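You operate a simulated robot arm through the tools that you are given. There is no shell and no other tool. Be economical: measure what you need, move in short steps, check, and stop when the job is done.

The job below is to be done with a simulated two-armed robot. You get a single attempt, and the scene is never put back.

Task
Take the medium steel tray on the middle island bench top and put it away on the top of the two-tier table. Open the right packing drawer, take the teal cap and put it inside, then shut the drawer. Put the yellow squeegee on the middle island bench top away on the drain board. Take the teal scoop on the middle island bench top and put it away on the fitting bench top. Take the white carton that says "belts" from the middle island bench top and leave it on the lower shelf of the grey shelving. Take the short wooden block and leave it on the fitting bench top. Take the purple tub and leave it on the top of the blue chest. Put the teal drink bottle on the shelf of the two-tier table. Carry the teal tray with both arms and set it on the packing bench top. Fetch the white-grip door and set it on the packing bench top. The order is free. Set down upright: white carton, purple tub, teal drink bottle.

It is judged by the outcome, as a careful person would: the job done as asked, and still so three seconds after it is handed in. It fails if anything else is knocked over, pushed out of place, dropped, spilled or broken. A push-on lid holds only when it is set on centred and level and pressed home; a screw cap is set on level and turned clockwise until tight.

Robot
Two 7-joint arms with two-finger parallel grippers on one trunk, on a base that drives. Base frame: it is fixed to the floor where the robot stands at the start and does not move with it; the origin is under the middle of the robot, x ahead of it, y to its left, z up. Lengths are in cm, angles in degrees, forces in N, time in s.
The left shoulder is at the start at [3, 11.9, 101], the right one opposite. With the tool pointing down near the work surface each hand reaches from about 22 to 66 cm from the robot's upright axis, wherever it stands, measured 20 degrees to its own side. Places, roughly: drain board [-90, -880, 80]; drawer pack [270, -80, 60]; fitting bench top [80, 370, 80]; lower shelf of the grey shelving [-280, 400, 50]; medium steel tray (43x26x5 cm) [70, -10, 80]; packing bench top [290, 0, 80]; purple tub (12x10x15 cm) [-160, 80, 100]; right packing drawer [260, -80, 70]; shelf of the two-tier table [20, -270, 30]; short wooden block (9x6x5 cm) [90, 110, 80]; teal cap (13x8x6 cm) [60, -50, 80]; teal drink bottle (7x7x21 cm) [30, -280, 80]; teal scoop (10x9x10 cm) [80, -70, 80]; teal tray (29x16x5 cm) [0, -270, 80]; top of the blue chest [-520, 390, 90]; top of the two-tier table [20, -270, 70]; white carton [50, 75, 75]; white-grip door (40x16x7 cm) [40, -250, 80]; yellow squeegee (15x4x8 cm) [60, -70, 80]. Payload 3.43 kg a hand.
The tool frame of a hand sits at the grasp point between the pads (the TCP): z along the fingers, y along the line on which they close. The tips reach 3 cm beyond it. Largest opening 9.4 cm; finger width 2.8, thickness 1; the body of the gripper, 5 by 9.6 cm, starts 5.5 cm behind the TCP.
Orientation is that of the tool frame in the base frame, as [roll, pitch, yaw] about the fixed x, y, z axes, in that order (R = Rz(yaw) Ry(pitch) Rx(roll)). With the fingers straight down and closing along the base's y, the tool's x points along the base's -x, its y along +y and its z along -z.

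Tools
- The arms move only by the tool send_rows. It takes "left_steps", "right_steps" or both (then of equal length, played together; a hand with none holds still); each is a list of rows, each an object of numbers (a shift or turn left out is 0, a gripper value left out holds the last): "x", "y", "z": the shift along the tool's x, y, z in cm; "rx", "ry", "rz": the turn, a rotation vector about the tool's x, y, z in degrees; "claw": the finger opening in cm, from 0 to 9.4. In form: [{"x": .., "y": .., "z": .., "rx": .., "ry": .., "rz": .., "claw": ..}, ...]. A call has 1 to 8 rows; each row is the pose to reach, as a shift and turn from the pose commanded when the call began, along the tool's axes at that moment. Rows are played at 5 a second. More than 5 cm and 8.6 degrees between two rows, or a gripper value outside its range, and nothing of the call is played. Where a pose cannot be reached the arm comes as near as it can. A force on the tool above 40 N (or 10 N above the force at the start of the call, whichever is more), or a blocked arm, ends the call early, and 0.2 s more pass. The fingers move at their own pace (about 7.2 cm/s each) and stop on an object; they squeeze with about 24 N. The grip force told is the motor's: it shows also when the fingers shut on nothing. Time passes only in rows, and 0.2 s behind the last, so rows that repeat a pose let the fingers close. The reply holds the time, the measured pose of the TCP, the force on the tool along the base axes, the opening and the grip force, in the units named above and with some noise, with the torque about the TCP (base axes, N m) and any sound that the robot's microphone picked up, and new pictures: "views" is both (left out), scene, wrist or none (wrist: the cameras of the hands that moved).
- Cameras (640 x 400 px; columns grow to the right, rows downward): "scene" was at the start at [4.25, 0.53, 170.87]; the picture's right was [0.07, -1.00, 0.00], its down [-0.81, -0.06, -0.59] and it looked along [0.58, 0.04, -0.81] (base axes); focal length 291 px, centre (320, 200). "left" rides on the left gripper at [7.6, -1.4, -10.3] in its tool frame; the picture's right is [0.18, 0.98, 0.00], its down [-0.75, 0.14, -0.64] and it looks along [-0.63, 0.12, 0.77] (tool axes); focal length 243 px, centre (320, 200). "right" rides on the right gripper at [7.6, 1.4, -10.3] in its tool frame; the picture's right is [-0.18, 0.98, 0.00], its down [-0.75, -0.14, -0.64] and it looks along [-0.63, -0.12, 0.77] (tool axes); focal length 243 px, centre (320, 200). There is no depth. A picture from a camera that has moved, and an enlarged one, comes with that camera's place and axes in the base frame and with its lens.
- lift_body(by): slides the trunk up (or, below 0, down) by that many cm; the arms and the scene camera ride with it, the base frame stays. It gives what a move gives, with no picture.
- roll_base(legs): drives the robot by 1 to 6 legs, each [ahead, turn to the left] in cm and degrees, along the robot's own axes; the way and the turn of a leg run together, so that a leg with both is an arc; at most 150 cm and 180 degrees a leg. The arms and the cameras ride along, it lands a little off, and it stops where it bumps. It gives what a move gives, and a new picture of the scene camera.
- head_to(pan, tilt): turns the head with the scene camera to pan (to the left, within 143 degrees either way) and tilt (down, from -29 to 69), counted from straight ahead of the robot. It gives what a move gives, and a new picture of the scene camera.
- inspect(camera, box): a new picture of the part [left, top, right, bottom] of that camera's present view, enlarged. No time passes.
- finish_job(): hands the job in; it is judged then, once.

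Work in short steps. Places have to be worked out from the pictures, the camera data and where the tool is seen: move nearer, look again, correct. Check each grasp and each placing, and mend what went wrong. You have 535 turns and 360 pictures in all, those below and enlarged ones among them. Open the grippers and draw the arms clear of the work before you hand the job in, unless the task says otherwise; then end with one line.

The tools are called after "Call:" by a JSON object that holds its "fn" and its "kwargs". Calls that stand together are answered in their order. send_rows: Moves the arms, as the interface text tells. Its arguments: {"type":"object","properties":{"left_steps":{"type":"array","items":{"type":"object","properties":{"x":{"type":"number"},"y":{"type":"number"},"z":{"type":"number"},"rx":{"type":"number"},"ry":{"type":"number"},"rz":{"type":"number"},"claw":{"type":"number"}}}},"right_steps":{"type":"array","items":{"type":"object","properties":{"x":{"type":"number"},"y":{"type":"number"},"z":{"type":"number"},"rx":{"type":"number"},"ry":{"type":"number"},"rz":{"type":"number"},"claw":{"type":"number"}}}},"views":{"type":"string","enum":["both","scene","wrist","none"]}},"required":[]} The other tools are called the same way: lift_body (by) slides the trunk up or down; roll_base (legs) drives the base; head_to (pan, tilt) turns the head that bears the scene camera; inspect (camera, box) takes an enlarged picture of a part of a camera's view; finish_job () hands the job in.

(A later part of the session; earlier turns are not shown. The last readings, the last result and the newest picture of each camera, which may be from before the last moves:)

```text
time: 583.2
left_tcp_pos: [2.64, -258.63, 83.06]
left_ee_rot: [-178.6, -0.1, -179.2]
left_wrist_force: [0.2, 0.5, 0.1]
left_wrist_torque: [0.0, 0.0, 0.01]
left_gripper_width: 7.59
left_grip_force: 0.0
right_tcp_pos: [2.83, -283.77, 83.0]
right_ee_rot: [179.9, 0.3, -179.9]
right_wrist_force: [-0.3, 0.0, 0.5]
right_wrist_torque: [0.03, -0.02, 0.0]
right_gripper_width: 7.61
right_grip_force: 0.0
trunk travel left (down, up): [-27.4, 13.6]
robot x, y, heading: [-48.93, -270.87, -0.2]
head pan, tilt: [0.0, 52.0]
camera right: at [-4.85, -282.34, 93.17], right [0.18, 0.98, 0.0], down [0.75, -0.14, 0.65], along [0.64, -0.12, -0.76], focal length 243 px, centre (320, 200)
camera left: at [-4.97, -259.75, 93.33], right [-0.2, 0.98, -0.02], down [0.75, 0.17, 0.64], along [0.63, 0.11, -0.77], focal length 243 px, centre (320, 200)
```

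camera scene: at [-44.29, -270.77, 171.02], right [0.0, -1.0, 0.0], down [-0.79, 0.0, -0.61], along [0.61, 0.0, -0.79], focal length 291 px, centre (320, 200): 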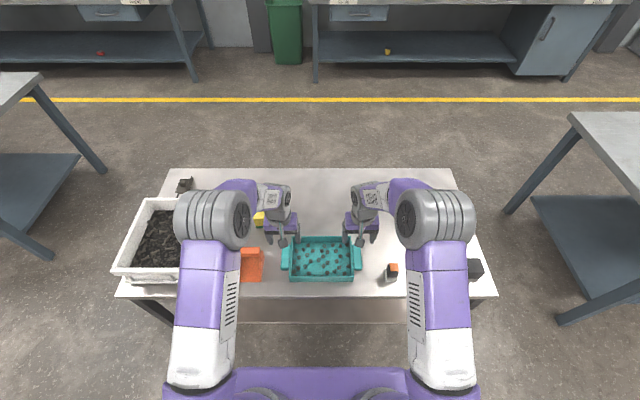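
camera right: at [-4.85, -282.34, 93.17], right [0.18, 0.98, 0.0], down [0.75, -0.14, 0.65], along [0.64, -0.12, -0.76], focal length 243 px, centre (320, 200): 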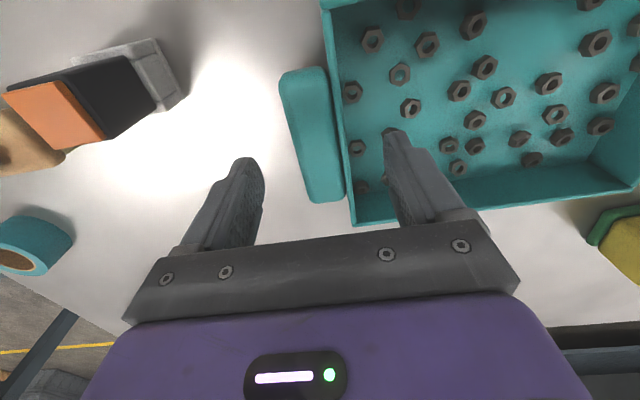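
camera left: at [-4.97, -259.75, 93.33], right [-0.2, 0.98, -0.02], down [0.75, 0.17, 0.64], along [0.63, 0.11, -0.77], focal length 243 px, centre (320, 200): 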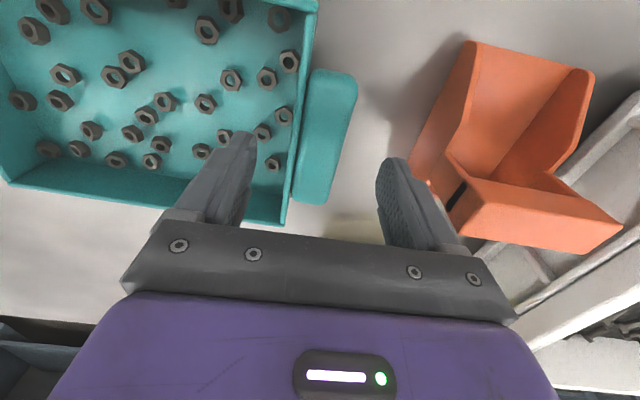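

Both ends are centred between the fingers. Down 3 cm, and close both together.

Call:
{"fn": "send_rows", "kwargs": {"left_steps": [{"z": 1.5}, {"z": 3}, {"z": 3, "claw": 5}, {"z": 3, "claw": 3}, {"z": 3, "claw": 0}, {"z": 3, "claw": 0}, {"z": 3, "claw": 0}], "right_steps": [{"z": 1.5}, {"z": 3}, {"z": 3, "claw": 5}, {"z": 3, "claw": 3}, {"z": 3, "claw": 0}, {"z": 3, "claw": 0}, {"z": 3, "claw": 0}], "views": "wrist"}}

```text
time: 584.9
left_tcp_pos: [2.6, -258.85, 80.42]
left_ee_rot: [-178.7, 0.0, -179.4]
left_wrist_force: [-0.4, -9.3, 2.6]
left_wrist_torque: [0.02, -0.29, -0.61]
left_gripper_width: 3.72
left_grip_force: 24.0
right_tcp_pos: [2.75, -283.49, 80.08]
right_ee_rot: [179.8, 0.3, -179.9]
right_wrist_force: [2.7, 8.0, -0.2]
right_wrist_torque: [0.05, -0.08, -0.03]
right_gripper_width: 3.69
right_grip_force: 24.3
trunk travel left (down, up): [-27.4, 13.6]
robot x, y, heading: [-48.85, -270.53, 0.2]
head pan, tilt: [0.0, 52.0]
camera right: at [-4.84, -282.27, 90.21], right [0.18, 0.98, 0.0], down [0.75, -0.14, 0.65], along [0.64, -0.11, -0.76], focal length 243 px, centre (320, 200)
camera left: at [-5.05, -259.86, 90.5], right [-0.19, 0.98, -0.02], down [0.75, 0.16, 0.64], along [0.63, 0.11, -0.77], focal length 243 px, centre (320, 200)
```

right: 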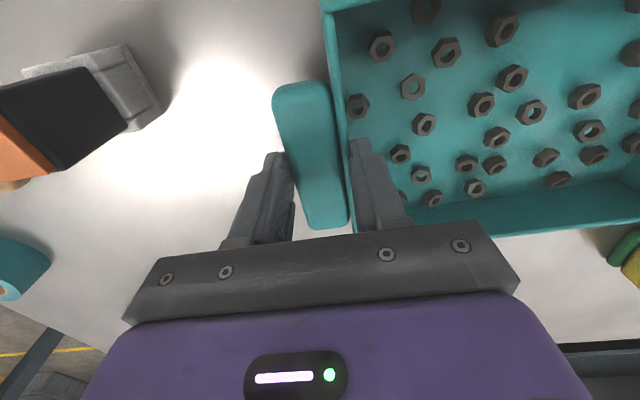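
left: 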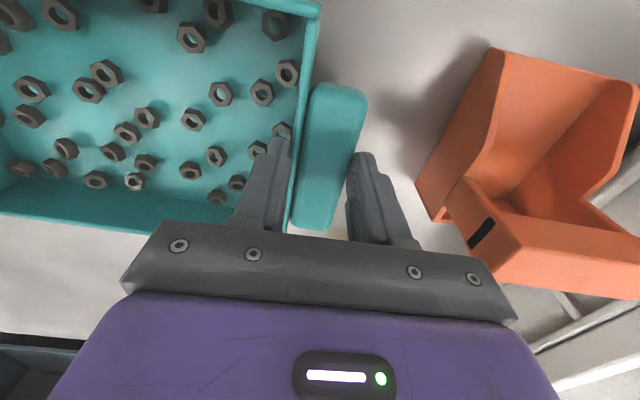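

Both ends gripped. Lift with the trunk so both hands rise together.

Call:
{"fn": "lift_body", "kwargs": {"by": 4}}

Call:
{"fn": "inspect", "kwargs": {"camera": "right", "box": [0, 0, 640, 400]}}

Call:
{"fn": "inspect", "kwargs": {"camera": "left", "box": [0, 0, 640, 400]}}

```text
time: 585.7
left_tcp_pos: [2.66, -258.67, 84.16]
left_ee_rot: [-178.6, -0.1, -179.4]
left_wrist_force: [-0.2, -13.3, -3.1]
left_wrist_torque: [-0.03, 0.02, -0.44]
left_gripper_width: 3.68
left_grip_force: 24.1
right_tcp_pos: [2.89, -283.53, 84.04]
right_ee_rot: [179.7, 0.5, -179.8]
right_wrist_force: [0.7, 14.6, -3.3]
right_wrist_torque: [0.12, 0.01, 0.16]
right_gripper_width: 3.68
right_grip_force: 24.2
trunk travel left (down, up): [-31.4, 9.6]
robot x, y, heading: [-49.15, -270.55, 0.1]
head pan, tilt: [0.0, 52.0]
```

```text
1.00 times, centred on (320, 200) of right (not enlarged: the box is as wide or as high as the picture)
camera zoom: at [-4.8, -282.23, 94.18], right [0.18, 0.98, 0.0], down [0.75, -0.14, 0.65], along [0.64, -0.11, -0.76], focal length 243 px, centre (320, 200)
```

zoom: 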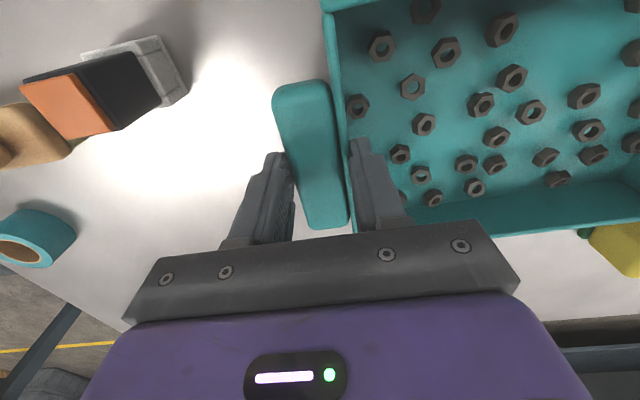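

```text
1.00 times, centred on (320, 200) of left (not enlarged: the box is as wide or as high as the picture)
camera zoom: at [-5.02, -259.82, 94.45], right [-0.2, 0.98, -0.02], down [0.75, 0.17, 0.64], along [0.63, 0.11, -0.77], focal length 243 px, centre (320, 200)
```

zoom: 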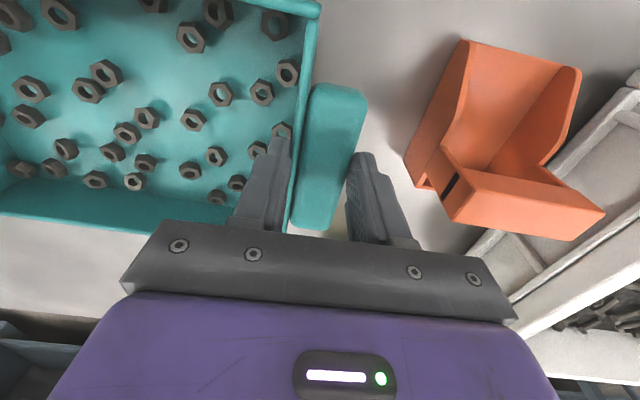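

Lifted level. Relieve the slight pull between the hands, and raise a bit more.

Call:
{"fn": "send_rows", "kwargs": {"left_steps": [{"y": -0.3, "z": -2}, {"y": -0.5, "z": -5}], "right_steps": [{"y": 0.3, "z": -2}, {"y": 0.5, "z": -5}], "views": "none"}}

Call:
{"fn": "lift_body", "kwargs": {"by": 8}}

```text
time: 586.3
left_tcp_pos: [2.46, -258.63, 89.13]
left_ee_rot: [-179.1, -0.2, -179.2]
left_wrist_force: [-1.1, 7.1, -5.9]
left_wrist_torque: [0.52, 0.02, -0.79]
left_gripper_width: 3.67
left_grip_force: 23.8
right_tcp_pos: [2.77, -283.27, 89.03]
right_ee_rot: [-179.8, 0.3, -180.0]
right_wrist_force: [1.0, -7.5, -0.1]
right_wrist_torque: [0.21, -0.03, 0.58]
right_gripper_width: 3.68
right_grip_force: 23.8
trunk travel left (down, up): [-31.4, 9.6]
robot x, y, heading: [-48.9, -270.58, 0.2]
head pan, tilt: [0.0, 52.0]
```

```text
time: 587.5
left_tcp_pos: [2.65, -258.54, 97.12]
left_ee_rot: [-179.0, -0.1, -179.2]
left_wrist_force: [-2.1, 24.3, -3.5]
left_wrist_torque: [0.67, 0.36, -0.58]
left_gripper_width: 3.67
left_grip_force: 24.7
right_tcp_pos: [2.98, -283.34, 96.93]
right_ee_rot: [-179.8, 0.2, 179.9]
right_wrist_force: [2.0, -24.1, -2.3]
right_wrist_torque: [-0.38, -0.31, 0.24]
right_gripper_width: 3.66
right_grip_force: 23.6
trunk travel left (down, up): [-39.4, 1.6]
robot x, y, heading: [-49.11, -271.06, -0.1]
head pan, tilt: [0.0, 52.0]
```

Slightly over-compressed; back it off by 0.25 each.

Call:
{"fn": "send_rows", "kwargs": {"left_steps": [{"y": 0.15}, {"y": 0.25}], "right_steps": [{"y": -0.15}, {"y": -0.25}], "views": "scene"}}

```text
time: 588.0
left_tcp_pos: [2.53, -258.53, 97.1]
left_ee_rot: [-178.9, 0.0, -179.3]
left_wrist_force: [-2.4, 18.2, -4.3]
left_wrist_torque: [0.84, 0.03, -0.52]
left_gripper_width: 3.68
left_grip_force: 23.8
right_tcp_pos: [2.94, -283.36, 96.94]
right_ee_rot: [180.0, 0.3, 179.9]
right_wrist_force: [2.1, -17.8, -2.0]
right_wrist_torque: [-0.57, 0.04, 0.03]
right_gripper_width: 3.66
right_grip_force: 23.7
trunk travel left (down, up): [-39.4, 1.6]
robot x, y, heading: [-49.05, -271.12, -0.1]
head pan, tilt: [0.0, 52.0]
camera scene: at [-44.38, -270.76, 183.02], right [0.0, -1.0, 0.0], down [-0.79, 0.0, -0.62], along [0.62, 0.0, -0.79], focal length 291 px, centre (320, 200)
```

scene: 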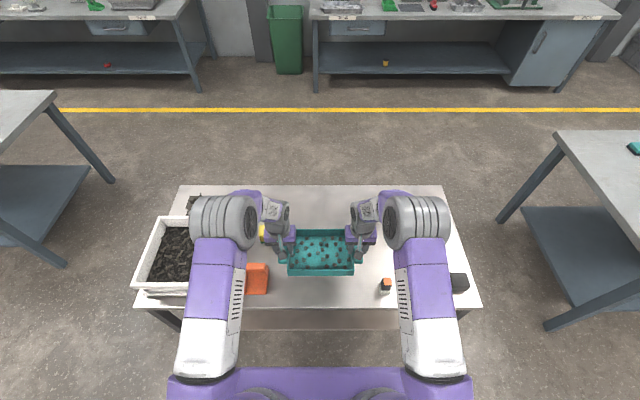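

Stable and level. Drive carefully: back out and go around.

Call:
{"fn": "roll_base", "kwargs": {"legs": [[-27, 0], [0, 90], [119, 0]]}}

```text
time: 599.3
left_tcp_pos: [-80.69, -100.23, 97.2]
left_ee_rot: [-178.8, -0.1, -92.2]
left_wrist_force: [-16.9, -0.4, -4.4]
left_wrist_torque: [-0.01, 0.61, -0.56]
left_gripper_width: 3.69
left_grip_force: 24.2
right_tcp_pos: [-56.03, -101.11, 96.94]
right_ee_rot: [180.0, 0.2, -92.9]
right_wrist_force: [17.2, 1.5, -1.6]
right_wrist_torque: [-0.03, -0.36, 0.13]
right_gripper_width: 3.66
right_grip_force: 23.8
trunk travel left (down, up): [-39.4, 1.6]
robot x, y, heading: [-71.38, -152.37, 87.1]
head pan, tilt: [0.0, 52.0]
camera scene: at [-70.97, -147.75, 183.03], right [1.0, -0.05, 0.0], down [-0.04, -0.79, -0.62], along [0.03, 0.61, -0.79], focal length 291 px, centre (320, 200)
```

scene: 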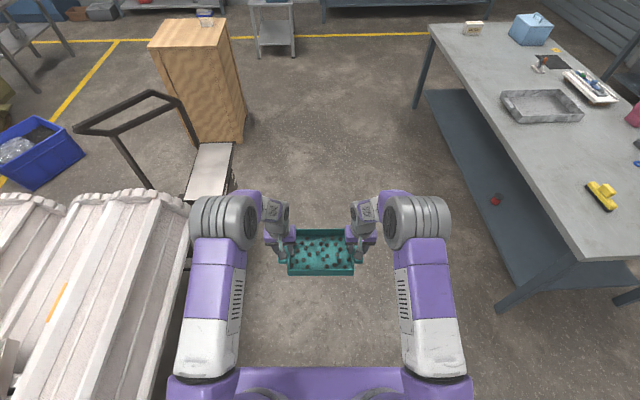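

Call:
{"fn": "roll_base", "kwargs": {"legs": [[0, -87.5], [125, 0], [122, 0], [0, 90], [112, 0], [0, -90]]}}

```text
time: 628.3
left_tcp_pos: [223.76, -27.05, 97.25]
left_ee_rot: [-178.8, 0.0, -178.0]
left_wrist_force: [-1.8, 1.5, -4.4]
left_wrist_torque: [0.29, 0.13, -0.58]
left_gripper_width: 3.68
left_grip_force: 24.0
right_tcp_pos: [224.6, -51.76, 97.02]
right_ee_rot: [179.9, 0.3, -178.6]
right_wrist_force: [1.7, -1.5, -0.8]
right_wrist_torque: [-0.03, -0.06, 0.26]
right_gripper_width: 3.67
right_grip_force: 23.8
trunk travel left (down, up): [-39.4, 1.6]
robot x, y, heading: [172.25, -40.38, 1.0]
head pan, tilt: [0.0, 52.0]
camera scene: at [176.98, -40.16, 183.03], right [0.02, -1.0, 0.0], down [-0.79, -0.02, -0.62], along [0.62, 0.01, -0.79], focal length 291 px, centre (320, 200)
```

scene: 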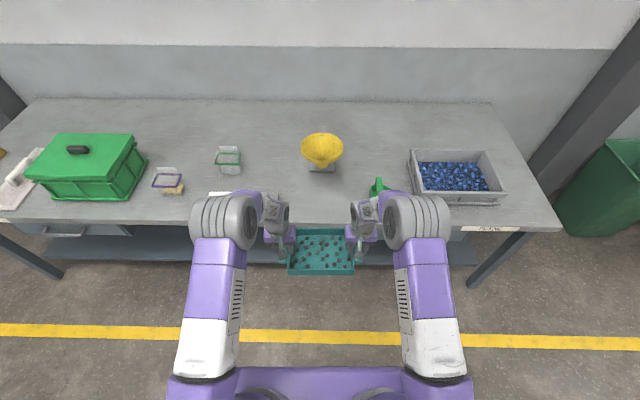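

Call:
{"fn": "inspect", "kwargs": {"camera": "scene", "box": [180, 120, 420, 270]}}

```text
2.67 times, centred on (300, 195) of scene
camera zoom: at [176.98, -40.16, 183.03], right [0.02, -1.0, 0.0], down [-0.79, -0.02, -0.62], along [0.62, 0.01, -0.79], focal length 776 px, centre (373, 213)
```

zoom: 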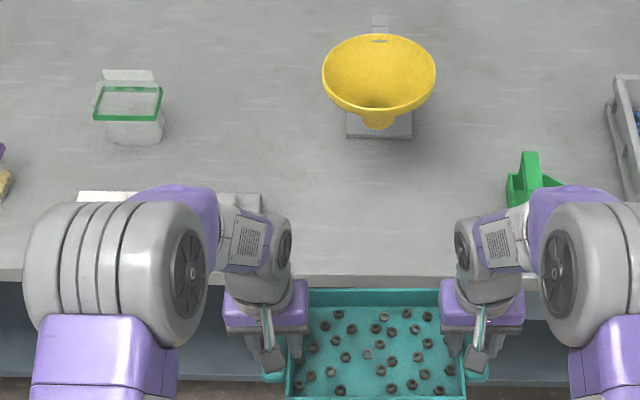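

Funnel cone spans z≈94–105 above x≥257, base at x≥274; tray slides beneath at z<90. Roll 10, lower to ~2.4 cm above bench height, then slide in.

Call:
{"fn": "roll_base", "kwargs": {"legs": [[9, -1]]}}

Call:
{"fn": "lift_body", "kwargs": {"by": -7.3}}

Call:
{"fn": "inspect", "kwargs": {"camera": "left", "box": [0, 0, 640, 400]}}

```text
time: 629.4
left_tcp_pos: [232.84, -27.78, 97.17]
left_ee_rot: [-178.8, -0.1, -179.1]
left_wrist_force: [-1.1, -0.5, -3.7]
left_wrist_torque: [0.29, -0.07, -0.6]
left_gripper_width: 3.67
left_grip_force: 23.4
right_tcp_pos: [233.22, -52.54, 96.96]
right_ee_rot: [-180.0, 0.3, -179.7]
right_wrist_force: [1.1, 0.9, -2.3]
right_wrist_torque: [-0.14, 0.16, 0.39]
right_gripper_width: 3.64
right_grip_force: 24.2
trunk travel left (down, up): [-39.4, 1.6]
robot x, y, heading: [181.4, -40.47, 0.2]
head pan, tilt: [0.0, 52.0]
camera scene: at [185.83, -40.11, 183.03], right [0.0, -1.0, 0.0], down [-0.79, 0.0, -0.62], along [0.62, 0.0, -0.79], focal length 291 px, centre (320, 200)
```

scene: 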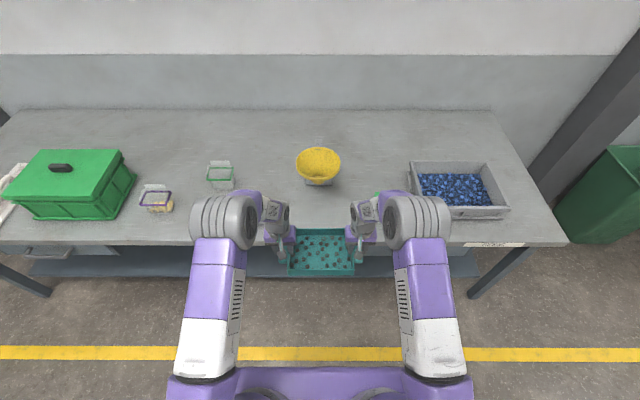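

```text
time: 630.5
left_tcp_pos: [232.8, -27.64, 89.88]
left_ee_rot: [-178.8, 0.0, -179.1]
left_wrist_force: [-1.0, -0.5, -4.0]
left_wrist_torque: [0.25, -0.07, -0.47]
left_gripper_width: 3.69
left_grip_force: 24.0
right_tcp_pos: [233.16, -52.44, 89.65]
right_ee_rot: [180.0, 0.3, -179.6]
right_wrist_force: [1.0, 0.7, -2.6]
right_wrist_torque: [-0.1, 0.12, 0.37]
right_gripper_width: 3.7
right_grip_force: 24.3
trunk travel left (down, up): [-32.1, 8.9]
robot x, y, heading: [181.19, -40.08, 0.3]
head pan, tilt: [0.0, 52.0]
```

```text
1.00 times, centred on (320, 200) of left (not enlarged: the box is as wide or as high as the picture)
camera zoom: at [225.14, -28.92, 100.14], right [-0.2, 0.98, -0.02], down [0.75, 0.17, 0.64], along [0.63, 0.11, -0.77], focal length 243 px, centre (320, 200)
```

zoom: 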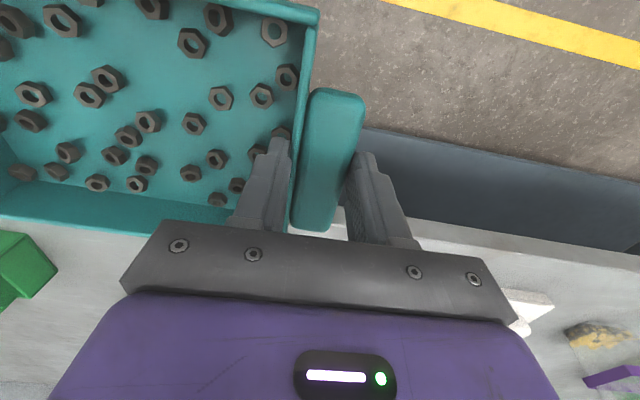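

Call:
{"fn": "roll_base", "kwargs": {"legs": [[20, 0]]}}

Call:
{"fn": "inspect", "kwargs": {"camera": "left", "box": [0, 0, 640, 400]}}

Call:
{"fn": "inspect", "kwargs": {"camera": "right", "box": [0, 0, 640, 400]}}

```text
time: 632.1
left_tcp_pos: [252.82, -27.28, 89.91]
left_ee_rot: [-178.8, -0.2, -178.8]
left_wrist_force: [0.3, -0.4, -4.0]
left_wrist_torque: [0.29, 0.1, -0.46]
left_gripper_width: 3.69
left_grip_force: 23.6
right_tcp_pos: [253.36, -52.24, 89.58]
right_ee_rot: [-180.0, 0.2, -179.4]
right_wrist_force: [0.2, -0.4, -1.8]
right_wrist_torque: [-0.09, -0.02, 0.28]
right_gripper_width: 3.68
right_grip_force: 23.6
trunk travel left (down, up): [-32.1, 8.9]
robot x, y, heading: [201.07, -40.0, 0.4]
head pan, tilt: [0.0, 52.0]
camera scene: at [205.98, -39.94, 175.73], right [0.01, -1.0, 0.0], down [-0.79, -0.01, -0.62], along [0.62, 0.01, -0.79], focal length 291 px, centre (320, 200)
```

scene: 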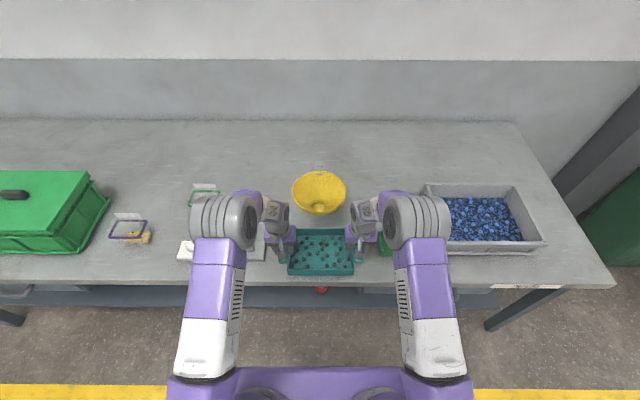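

```text
1.00 times, centred on (320, 200) of left (not enlarged: the box is as wide or as high as the picture)
camera zoom: at [245.25, -28.58, 100.11], right [-0.2, 0.98, -0.02], down [0.75, 0.17, 0.64], along [0.63, 0.11, -0.77], focal length 243 px, centre (320, 200)
```

zoom: 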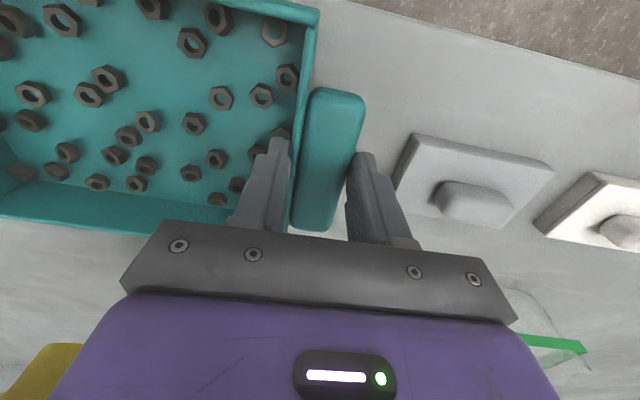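

```text
1.00 times, centred on (320, 200) of right (not enlarged: the box is as wide or as high as the picture)
camera zoom: at [245.67, -50.87, 99.81], right [0.17, 0.98, 0.0], down [0.75, -0.13, 0.65], along [0.64, -0.11, -0.76], focal length 243 px, centre (320, 200)
```

zoom: 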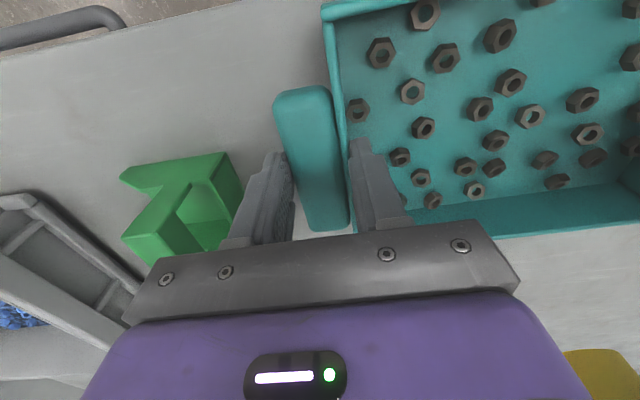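

Clear on both sides. Lower with the trunk.

Call:
{"fn": "lift_body", "kwargs": {"by": -2.5}}

Call:
{"fn": "lift_body", "kwargs": {"by": -0.6}}

Call:
{"fn": "lift_body", "kwargs": {"by": -0.5}}

```text
time: 632.8
left_tcp_pos: [252.85, -27.19, 87.35]
left_ee_rot: [-178.8, -0.1, -179.0]
left_wrist_force: [-0.9, 0.0, -3.4]
left_wrist_torque: [0.21, -0.15, -0.35]
left_gripper_width: 3.67
left_grip_force: 23.7
right_tcp_pos: [253.28, -52.02, 87.24]
right_ee_rot: [180.0, 0.3, -179.3]
right_wrist_force: [0.5, 0.7, -2.1]
right_wrist_torque: [-0.06, 0.13, 0.24]
right_gripper_width: 3.69
right_grip_force: 24.3
trunk travel left (down, up): [-29.6, 11.4]
robot x, y, heading: [201.58, -39.71, 0.4]
head pan, tilt: [0.0, 52.0]
```

```text
time: 633.4
left_tcp_pos: [252.84, -27.33, 86.71]
left_ee_rot: [-178.7, -0.1, -178.9]
left_wrist_force: [0.3, 0.1, -3.8]
left_wrist_torque: [0.21, -0.05, -0.51]
left_gripper_width: 3.69
left_grip_force: 23.8
right_tcp_pos: [253.34, -52.07, 86.69]
right_ee_rot: [180.0, 0.3, -179.3]
right_wrist_force: [-0.4, 0.7, -1.5]
right_wrist_torque: [-0.03, 0.09, 0.44]
right_gripper_width: 3.67
right_grip_force: 24.6
trunk travel left (down, up): [-29.0, 12.0]
robot x, y, heading: [200.8, -40.07, 0.3]
head pan, tilt: [0.0, 52.0]
```

```text
time: 633.9
left_tcp_pos: [252.85, -27.33, 86.31]
left_ee_rot: [-178.8, -0.1, -178.7]
left_wrist_force: [-1.3, -0.1, 1.8]
left_wrist_torque: [0.14, 0.15, -0.44]
left_gripper_width: 3.7
left_grip_force: 23.8
right_tcp_pos: [253.39, -52.13, 86.12]
right_ee_rot: [180.0, 0.4, -179.4]
right_wrist_force: [0.2, 0.1, -1.0]
right_wrist_torque: [-0.08, -0.53, 0.44]
right_gripper_width: 3.68
right_grip_force: 24.2
trunk travel left (down, up): [-28.5, 12.5]
robot x, y, heading: [201.18, -39.61, 0.3]
head pan, tilt: [0.0, 52.0]
```

Contact starting. Another 0.3, then release both gently.

Call:
{"fn": "lift_body", "kwargs": {"by": -0.3}}

Call:
{"fn": "send_rows", "kwargs": {"left_steps": [{"claw": 4.4}, {"claw": 5.2}, {"claw": 6}, {"claw": 6}, {"z": -2, "claw": 6}, {"z": -6, "claw": 6}, {"z": -10, "claw": 6}], "right_steps": [{"claw": 4.4}, {"claw": 5.2}, {"claw": 6}, {"claw": 6}, {"z": -2, "claw": 6}, {"z": -6, "claw": 6}, {"z": -10, "claw": 6}], "views": "both"}}

```text
time: 634.4
left_tcp_pos: [252.85, -27.43, 86.32]
left_ee_rot: [-178.8, 0.2, -178.9]
left_wrist_force: [-1.7, 1.5, 20.4]
left_wrist_torque: [0.38, 0.05, -0.34]
left_gripper_width: 3.7
left_grip_force: 24.5
right_tcp_pos: [253.21, -52.04, 86.02]
right_ee_rot: [-180.0, 0.7, -179.4]
right_wrist_force: [3.4, -1.7, 13.9]
right_wrist_torque: [-0.09, 0.33, 0.23]
right_gripper_width: 3.67
right_grip_force: 24.2
trunk travel left (down, up): [-28.2, 12.8]
robot x, y, heading: [201.56, -39.61, 0.5]
head pan, tilt: [0.0, 52.0]
```

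```text
time: 636.0
left_tcp_pos: [252.69, -27.29, 96.02]
left_ee_rot: [-178.7, 0.0, -178.9]
left_wrist_force: [0.1, 0.1, -0.1]
left_wrist_torque: [0.02, 0.0, -0.03]
left_gripper_width: 6.01
left_grip_force: 0.1
right_tcp_pos: [253.05, -52.21, 96.01]
right_ee_rot: [180.0, 0.4, -179.3]
right_wrist_force: [-0.7, 0.2, 1.5]
right_wrist_torque: [-0.02, -0.01, -0.02]
right_gripper_width: 6.02
right_grip_force: 0.0
trunk travel left (down, up): [-28.2, 12.8]
robot x, y, heading: [201.1, -40.29, 0.7]
head pan, tilt: [0.0, 52.0]
camera scene: at [205.69, -39.96, 171.84], right [0.01, -1.0, 0.0], down [-0.79, -0.01, -0.62], along [0.62, 0.01, -0.79], focal length 291 px, centre (320, 200)
camera right: at [245.46, -51.0, 106.07], right [0.17, 0.98, 0.0], down [0.75, -0.13, 0.65], along [0.64, -0.11, -0.76], focal length 243 px, centre (320, 200)
camera left: at [245.11, -28.56, 106.32], right [-0.2, 0.98, -0.02], down [0.75, 0.17, 0.64], along [0.63, 0.12, -0.77], focal length 243 px, centre (320, 200)
```

scene: 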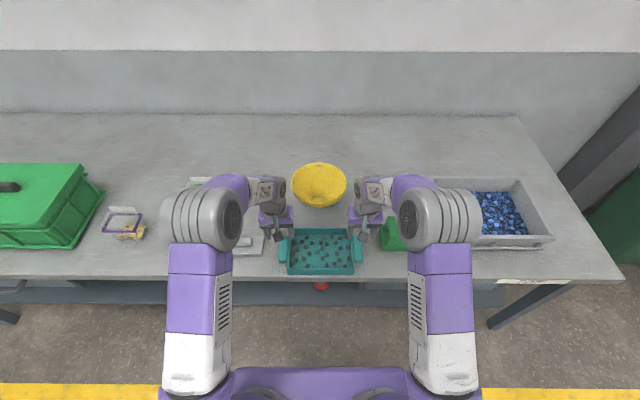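
right: 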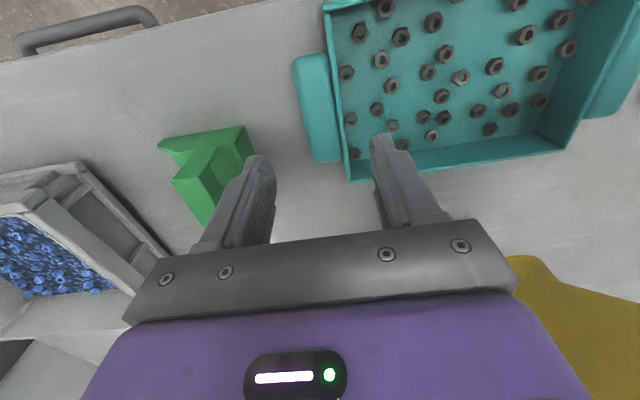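
left: 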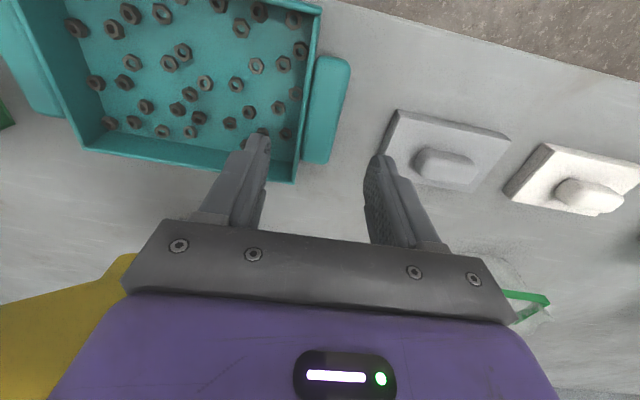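

Teal tray is on the packing bench, nuts undisturbed. Back out and drive to the island front for the steel tray.

Call:
{"fn": "roll_base", "kwargs": {"legs": [[-29, 0], [0, -90], [111, 0], [0, -90], [150, 0], [58, 0]]}}

```text
time: 661.0
left_tcp_pos: [-90.59, -154.58, 95.85]
left_ee_rot: [-178.8, -0.2, -1.6]
left_wrist_force: [0.6, -0.2, 0.3]
left_wrist_torque: [-0.02, -0.02, 0.0]
left_gripper_width: 5.99
left_grip_force: 0.0
right_tcp_pos: [-89.83, -129.7, 95.87]
right_ee_rot: [-180.0, 0.3, -2.2]
right_wrist_force: [-0.1, -0.7, 0.1]
right_wrist_torque: [-0.01, -0.01, -0.03]
right_gripper_width: 6.0
right_grip_force: 0.2
trunk travel left (down, up): [-28.2, 12.8]
robot x, y, heading: [-38.59, -144.43, 177.8]
head pan, tilt: [0.0, 52.0]
camera scene: at [-43.16, -144.28, 171.83], right [0.04, 1.0, 0.0], down [0.79, -0.03, -0.62], along [-0.61, 0.02, -0.79], focal length 291 px, centre (320, 200)
```

scene: 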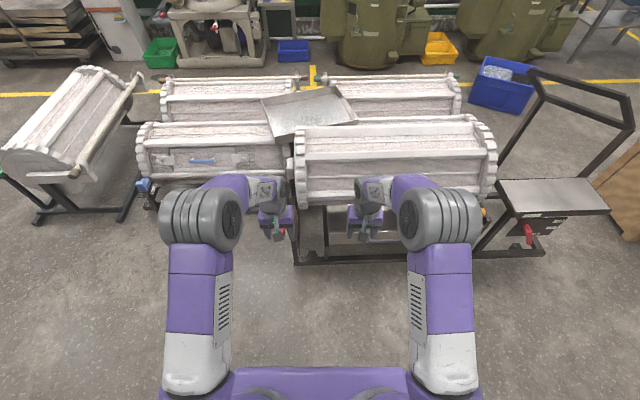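

Call:
{"fn": "roll_base", "kwargs": {"legs": [[0, -88], [134, 0], [0, -90]]}}

Call:
{"fn": "head_to", "kwargs": {"pan": 0, "tilt": 50}}

```text
time: 675.2
left_tcp_pos: [10.98, 0.76, 95.97]
left_ee_rot: [-178.8, -0.1, -178.7]
left_wrist_force: [-0.9, -0.8, -0.4]
left_wrist_torque: [-0.02, -0.04, 0.02]
left_gripper_width: 5.99
left_grip_force: 0.1
right_tcp_pos: [11.4, -24.16, 95.88]
right_ee_rot: [180.0, 0.4, -179.3]
right_wrist_force: [0.0, 0.7, 0.3]
right_wrist_torque: [-0.01, -0.02, -0.01]
right_gripper_width: 6.0
right_grip_force: 0.1
trunk travel left (down, up): [-28.2, 12.8]
robot x, y, heading: [-40.59, -11.87, 0.5]
head pan, tilt: [0.0, 52.0]
camera scene: at [-35.94, -11.98, 171.83], right [0.01, -1.0, 0.0], down [-0.79, -0.01, -0.62], along [0.62, 0.01, -0.79], focal length 291 px, centre (320, 200)
```

scene: 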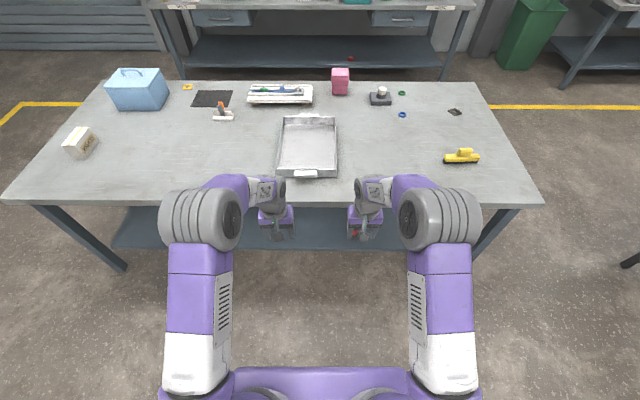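

```text
time: 675.8
left_tcp_pos: [10.99, 0.68, 96.08]
left_ee_rot: [-178.8, 0.0, -178.6]
left_wrist_force: [-0.1, -0.2, 0.4]
left_wrist_torque: [0.04, 0.0, -0.01]
left_gripper_width: 5.99
left_grip_force: 0.1
right_tcp_pos: [11.55, -24.15, 95.84]
right_ee_rot: [-180.0, 0.3, -179.2]
right_wrist_force: [-0.6, 0.2, -0.2]
right_wrist_torque: [0.01, -0.01, 0.0]
right_gripper_width: 6.01
right_grip_force: 0.0
trunk travel left (down, up): [-28.2, 12.8]
robot x, y, heading: [-40.39, -12.08, 0.3]
head pan, tilt: [0.0, 50.0]
camera scene: at [-35.75, -11.96, 172.09], right [0.01, -1.0, 0.0], down [-0.77, -0.01, -0.64], along [0.64, 0.01, -0.77], focal length 291 px, centre (320, 200)
```

scene: 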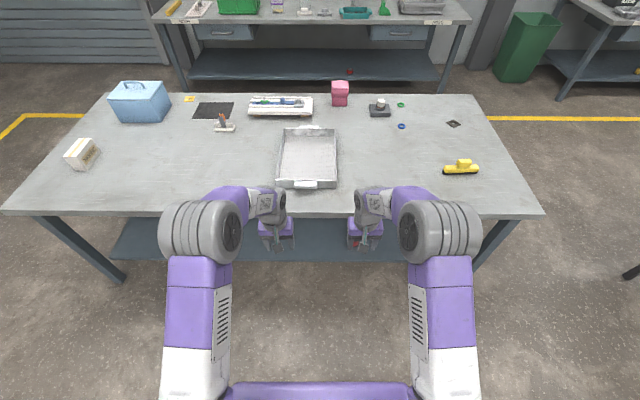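

Steel tray: x≈47–85, y≈−18.6…+6.9, empty. Roll in with a slight S-curve to centre on it.

Call:
{"fn": "roll_base", "kwargs": {"legs": [[23, 15], [23, -15]]}}

Call:
{"fn": "head_to", "kwargs": {"pan": 0, "tilt": 58}}

```text
time: 678.9
left_tcp_pos: [56.45, 7.1, 96.0]
left_ee_rot: [-178.8, -0.2, -178.8]
left_wrist_force: [-0.5, 0.1, 1.0]
left_wrist_torque: [0.0, 0.01, 0.01]
left_gripper_width: 6.02
left_grip_force: 0.0
right_tcp_pos: [56.86, -17.81, 95.73]
right_ee_rot: [-180.0, 0.3, -179.5]
right_wrist_force: [0.1, 0.4, -0.5]
right_wrist_torque: [-0.02, 0.03, -0.01]
right_gripper_width: 6.0
right_grip_force: 0.1
trunk travel left (down, up): [-28.2, 12.8]
robot x, y, heading: [4.94, -5.47, 0.2]
head pan, tilt: [0.0, 50.0]
camera scene: at [9.78, -5.49, 172.09], right [0.01, -1.0, 0.0], down [-0.77, -0.01, -0.64], along [0.64, 0.01, -0.77], focal length 291 px, centre (320, 200)
```

scene: 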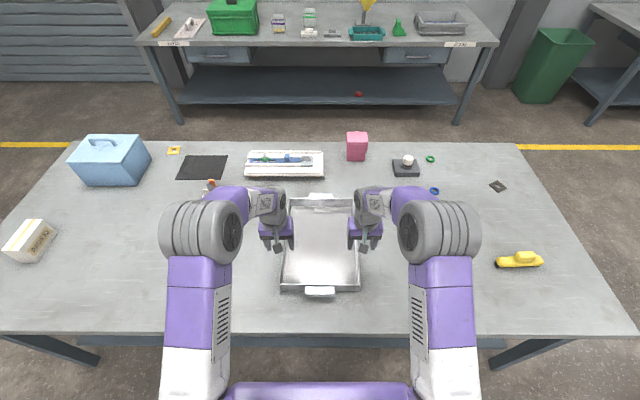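

```text
time: 679.6
left_tcp_pos: [56.49, 7.17, 96.03]
left_ee_rot: [-178.9, 0.0, -179.0]
left_wrist_force: [0.0, 0.1, 0.0]
left_wrist_torque: [-0.03, -0.02, -0.01]
left_gripper_width: 5.99
left_grip_force: 0.1
right_tcp_pos: [56.92, -17.81, 95.82]
right_ee_rot: [-179.9, 0.4, -179.4]
right_wrist_force: [-0.2, 0.8, 0.1]
right_wrist_torque: [0.0, 0.0, 0.0]
right_gripper_width: 6.01
right_grip_force: 0.0
trunk travel left (down, up): [-28.2, 12.8]
robot x, y, heading: [4.76, -5.47, 0.7]
head pan, tilt: [0.0, 58.0]
camera scene: at [8.85, -5.46, 171.08], right [0.01, -1.0, 0.0], down [-0.85, -0.01, -0.53], along [0.53, 0.0, -0.85], focal length 291 px, centre (320, 200)
```

scene: 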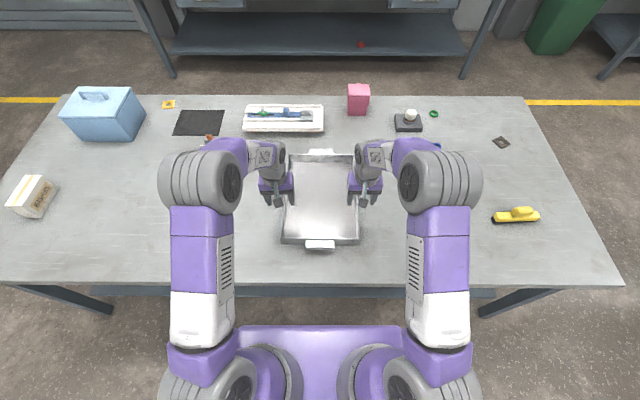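

Call:
{"fn": "inspect", "kwargs": {"camera": "left", "box": [0, 0, 640, 400]}}

Call:
{"fn": "inspect", "kwargs": {"camera": "right", "box": [0, 0, 640, 400]}}

```text
1.00 times, centred on (320, 200) of left (not enlarged: the box is as wide or as high as the picture)
camera zoom: at [48.86, 5.88, 106.25], right [-0.2, 0.98, -0.02], down [0.75, 0.17, 0.64], along [0.63, 0.11, -0.77], focal length 243 px, centre (320, 200)
```

zoom: 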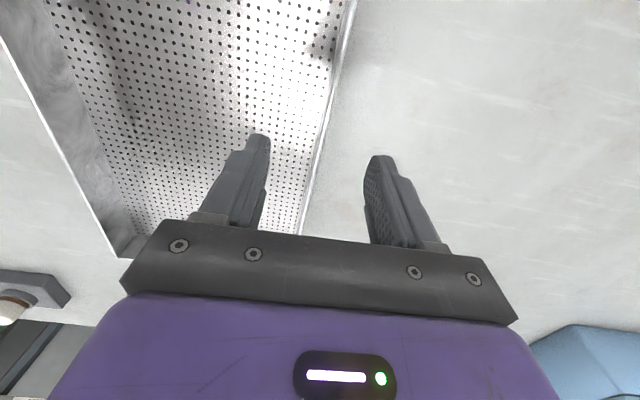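

```text
1.00 times, centred on (320, 200) of right (not enlarged: the box is as wide or as high as the picture)
camera zoom: at [49.19, -16.56, 106.02], right [0.17, 0.98, 0.0], down [0.75, -0.13, 0.65], along [0.64, -0.11, -0.76], focal length 243 px, centre (320, 200)
```

zoom: 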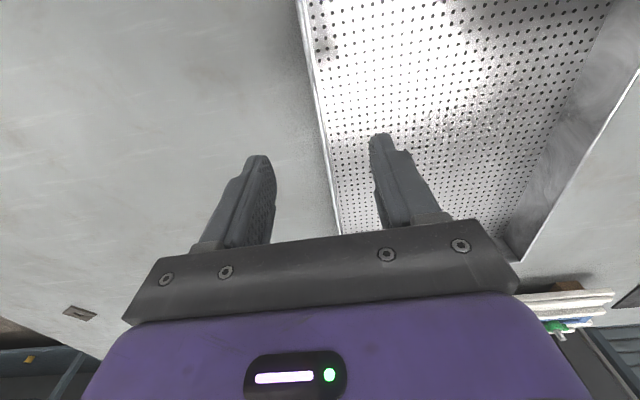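

Rims at y≈7.5 and −17.8, matching the hands. Move forward 8 to near the tray's middle and descend.

Call:
{"fn": "send_rows", "kwargs": {"left_steps": [{"x": -4, "y": 0.2}, {"x": -8, "y": 0.4}, {"x": -8, "y": 0.4, "z": 4}, {"x": -8, "y": 0.4, "z": 8}, {"x": -8, "y": 0.4, "z": 11}], "right_steps": [{"x": -4}, {"x": -7.6}, {"x": -7.6, "z": 4}, {"x": -7.6, "z": 8}, {"x": -7.6, "z": 11}], "views": "wrist"}}

```text
time: 680.8
left_tcp_pos: [64.56, 7.54, 85.09]
left_ee_rot: [-178.8, -0.1, -178.9]
left_wrist_force: [0.1, -0.4, -0.5]
left_wrist_torque: [-0.02, 0.0, -0.01]
left_gripper_width: 6.01
left_grip_force: 0.0
right_tcp_pos: [64.68, -17.63, 84.91]
right_ee_rot: [-180.0, 0.4, -179.6]
right_wrist_force: [-0.6, -0.3, 0.6]
right_wrist_torque: [0.05, 0.0, 0.0]
right_gripper_width: 6.01
right_grip_force: 0.0
trunk travel left (down, up): [-28.2, 12.8]
robot x, y, heading: [5.13, -5.45, 0.5]
head pan, tilt: [0.0, 58.0]
camera right: at [56.97, -16.4, 95.09], right [0.18, 0.98, 0.0], down [0.75, -0.13, 0.65], along [0.64, -0.11, -0.76], focal length 243 px, centre (320, 200)
camera left: at [57.01, 6.3, 95.36], right [-0.2, 0.98, -0.02], down [0.75, 0.17, 0.64], along [0.63, 0.11, -0.77], focal length 243 px, centre (320, 200)
```

right: 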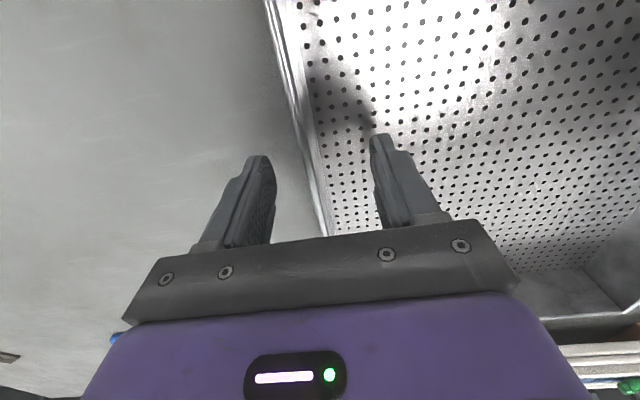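
left: 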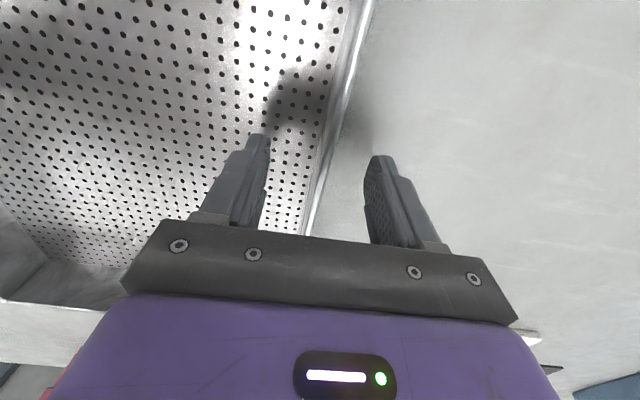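

Rims between fingers. Down 1.6 and close both.

Call:
{"fn": "send_rows", "kwargs": {"left_steps": [{"z": 1.6}, {"z": 1.6, "claw": 4}, {"z": 1.6, "claw": 2}, {"z": 1.6, "claw": 0}, {"z": 1.6, "claw": 0}, {"z": 1.6, "claw": 0}], "right_steps": [{"z": 1.6}, {"z": 1.6, "claw": 4}, {"z": 1.6, "claw": 2}, {"z": 1.6, "claw": 0}, {"z": 1.6, "claw": 0}, {"z": 1.6, "claw": 0}], "views": "wrist"}}

```text
time: 682.2
left_tcp_pos: [64.38, 7.63, 83.53]
left_ee_rot: [-178.9, -0.1, -179.0]
left_wrist_force: [-2.6, 8.5, 1.2]
left_wrist_torque: [0.31, -0.43, -0.53]
left_gripper_width: 0.97
left_grip_force: 24.6
right_tcp_pos: [64.63, -17.97, 83.43]
right_ee_rot: [-179.9, 0.5, -179.7]
right_wrist_force: [4.6, -13.6, 12.7]
right_wrist_torque: [0.26, 0.36, -0.42]
right_gripper_width: 0.93
right_grip_force: 24.5
trunk travel left (down, up): [-28.2, 12.8]
robot x, y, heading: [4.83, -5.5, 0.2]
head pan, tilt: [0.0, 58.0]
camera right: at [56.89, -16.65, 93.53], right [0.18, 0.98, 0.0], down [0.75, -0.13, 0.65], along [0.64, -0.12, -0.76], focal length 243 px, centre (320, 200)
camera left: at [56.87, 6.31, 93.82], right [-0.2, 0.98, -0.02], down [0.75, 0.17, 0.64], along [0.63, 0.12, -0.77], focal length 243 px, centre (320, 200)
```

right: 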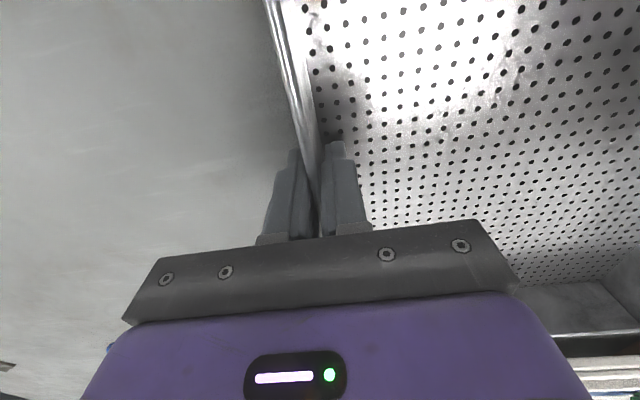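
left: 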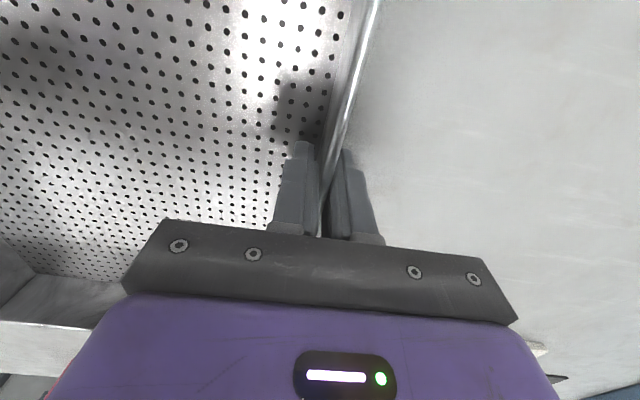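

Both walls gripped. Lift with the trunk 3 cm and check.

Call:
{"fn": "lift_body", "kwargs": {"by": 3}}

Call:
{"fn": "inspect", "kwargs": {"camera": "scene", "box": [200, 120, 440, 270]}}

```text
time: 682.9
left_tcp_pos: [64.49, 7.62, 86.51]
left_ee_rot: [-178.9, -0.3, -179.0]
left_wrist_force: [-3.9, 16.8, -5.3]
left_wrist_torque: [0.26, 0.65, -0.47]
left_gripper_width: 0.96
left_grip_force: 23.3
right_tcp_pos: [64.64, -17.81, 86.16]
right_ee_rot: [-179.8, 0.3, -179.5]
right_wrist_force: [4.4, -16.9, -0.6]
right_wrist_torque: [0.23, -0.57, -0.51]
right_gripper_width: 0.96
right_grip_force: 23.4
trunk travel left (down, up): [-31.2, 9.8]
robot x, y, heading: [5.13, -5.76, 0.4]
head pan, tilt: [0.0, 58.0]
```

```text
2.67 times, centred on (320, 195) of scene
camera zoom: at [9.02, -5.45, 174.06], right [0.01, -1.0, 0.0], down [-0.85, -0.01, -0.53], along [0.53, 0.0, -0.85], focal length 776 px, centre (320, 213)
```

zoom: 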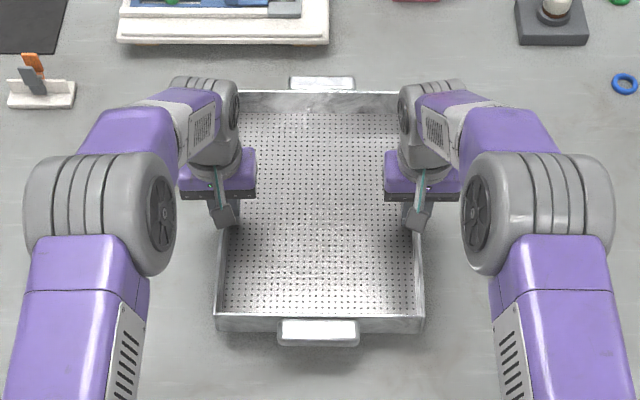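

Lifted level. Relieve slightly and raise further.

Call:
{"fn": "send_rows", "kwargs": {"left_steps": [{"y": 0.2, "z": -3}, {"y": 0.2, "z": -6}, {"y": 0.2, "z": -9}], "right_steps": [{"y": -0.2, "z": -3}, {"y": -0.2, "z": -6}, {"y": -0.2, "z": -9}], "views": "none"}}

Call:
{"fn": "lift_body", "kwargs": {"by": 8}}

```text
time: 683.7
left_tcp_pos: [64.42, 7.86, 95.64]
left_ee_rot: [-178.7, -0.1, -179.0]
left_wrist_force: [-3.8, 6.0, -5.8]
left_wrist_torque: [0.34, 0.08, -0.54]
left_gripper_width: 0.99
left_grip_force: 24.3
right_tcp_pos: [64.61, -17.57, 95.26]
right_ee_rot: [180.0, 0.4, -179.5]
right_wrist_force: [4.0, -6.0, 0.3]
right_wrist_torque: [0.23, -0.02, -0.48]
right_gripper_width: 0.92
right_grip_force: 24.2
trunk travel left (down, up): [-31.2, 9.8]
robot x, y, heading: [4.91, -5.57, 0.5]
head pan, tilt: [0.0, 58.0]
```

```text
time: 684.9
left_tcp_pos: [64.55, 7.75, 103.35]
left_ee_rot: [-178.8, -0.2, -179.0]
left_wrist_force: [-4.0, -3.4, -4.7]
left_wrist_torque: [0.43, -0.31, -0.52]
left_gripper_width: 0.99
left_grip_force: 24.1
right_tcp_pos: [64.62, -17.57, 103.01]
right_ee_rot: [179.9, 0.4, -179.4]
right_wrist_force: [3.8, 5.0, -0.1]
right_wrist_torque: [0.15, 0.42, -0.44]
right_gripper_width: 0.97
right_grip_force: 23.6
trunk travel left (down, up): [-39.2, 1.8]
robot x, y, heading: [4.76, -5.43, 0.4]
head pan, tilt: [0.0, 58.0]
```

Drive with the tray: back out, around the two-tier table's north end to its east side.

Call:
{"fn": "roll_base", "kwargs": {"legs": [[-50, 0], [0, -90], [134, 0], [0, 90], [80, 0], [82, 0]]}}

```text
time: 709.7
left_tcp_pos: [176.81, -130.47, 103.53]
left_ee_rot: [-178.6, -0.3, 180.0]
left_wrist_force: [-4.1, -19.2, -5.8]
left_wrist_torque: [0.51, 0.02, -0.52]
left_gripper_width: 0.98
left_grip_force: 24.0
right_tcp_pos: [176.61, -156.0, 103.13]
right_ee_rot: [179.9, 0.3, 179.4]
right_wrist_force: [4.7, 19.9, -0.3]
right_wrist_torque: [-0.03, 0.07, -0.41]
right_gripper_width: 0.93
right_grip_force: 23.8
trunk travel left (down, up): [-39.2, 1.8]
robot x, y, heading: [117.17, -142.65, -0.6]
head pan, tilt: [0.0, 58.0]
camera scene: at [121.1, -142.71, 182.07], right [-0.01, -1.0, 0.0], down [-0.85, 0.01, -0.53], along [0.53, -0.01, -0.85], focal length 291 px, centre (320, 200)
```

scene: 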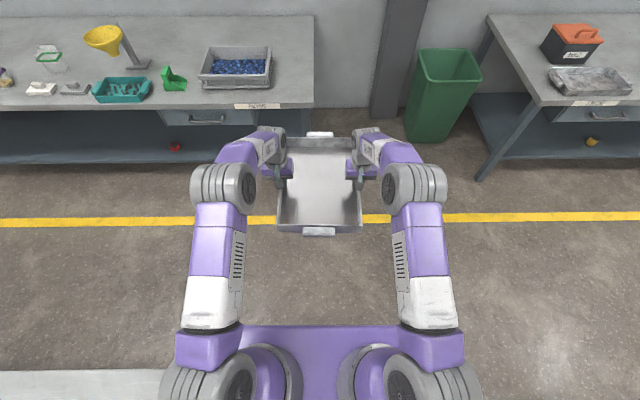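

Tray fine. Relieve the outward pull a bit, then continue to the table's east side.

Call:
{"fn": "send_rows", "kwargs": {"left_steps": [{"y": -0.15}], "right_steps": [{"y": 0.15}], "views": "none"}}

Call:
{"fn": "roll_base", "kwargs": {"legs": [[0, -89.5], [134, 0], [0, -90]]}}

```text
time: 710.1
left_tcp_pos: [176.76, -130.46, 103.54]
left_ee_rot: [-178.8, -0.3, 179.9]
left_wrist_force: [-2.6, 6.2, -4.0]
left_wrist_torque: [0.34, -0.38, -0.46]
left_gripper_width: 0.96
left_grip_force: 24.2
right_tcp_pos: [176.54, -155.91, 103.16]
right_ee_rot: [-180.0, 0.3, 179.5]
right_wrist_force: [2.1, -6.9, 0.3]
right_wrist_torque: [0.23, 0.48, -0.1]
right_gripper_width: 0.93
right_grip_force: 24.2
trunk travel left (down, up): [-39.2, 1.8]
robot x, y, heading: [117.22, -142.18, -0.6]
head pan, tilt: [0.0, 58.0]
```

```text
time: 724.5
left_tcp_pos: [56.84, -288.26, 103.51]
left_ee_rot: [-178.8, -0.2, -0.8]
left_wrist_force: [1.9, -19.8, -4.4]
left_wrist_torque: [-0.25, -0.19, -0.37]
left_gripper_width: 0.98
left_grip_force: 24.2
right_tcp_pos: [57.38, -262.89, 103.12]
right_ee_rot: [-180.0, 0.3, -1.4]
right_wrist_force: [-1.3, 20.5, -0.6]
right_wrist_torque: [-0.32, 0.12, -0.17]
right_gripper_width: 0.93
right_grip_force: 23.9
trunk travel left (down, up): [-39.2, 1.8]
robot x, y, heading: [116.87, -276.6, 178.5]
head pan, tilt: [0.0, 58.0]
camera scene: at [112.6, -276.74, 182.07], right [0.02, 1.0, 0.0], down [0.85, -0.02, -0.53], along [-0.53, 0.01, -0.85], focal length 291 px, centre (320, 200)
```

scene: 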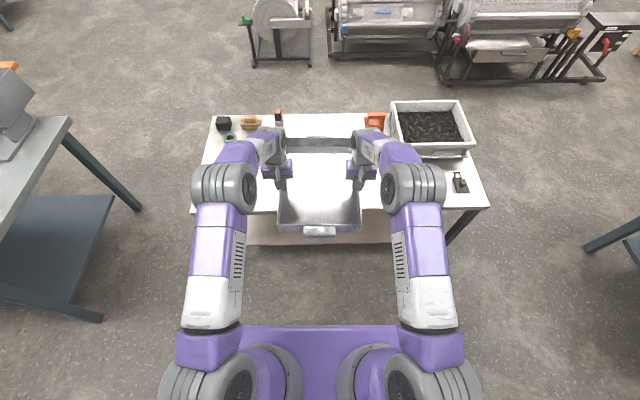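

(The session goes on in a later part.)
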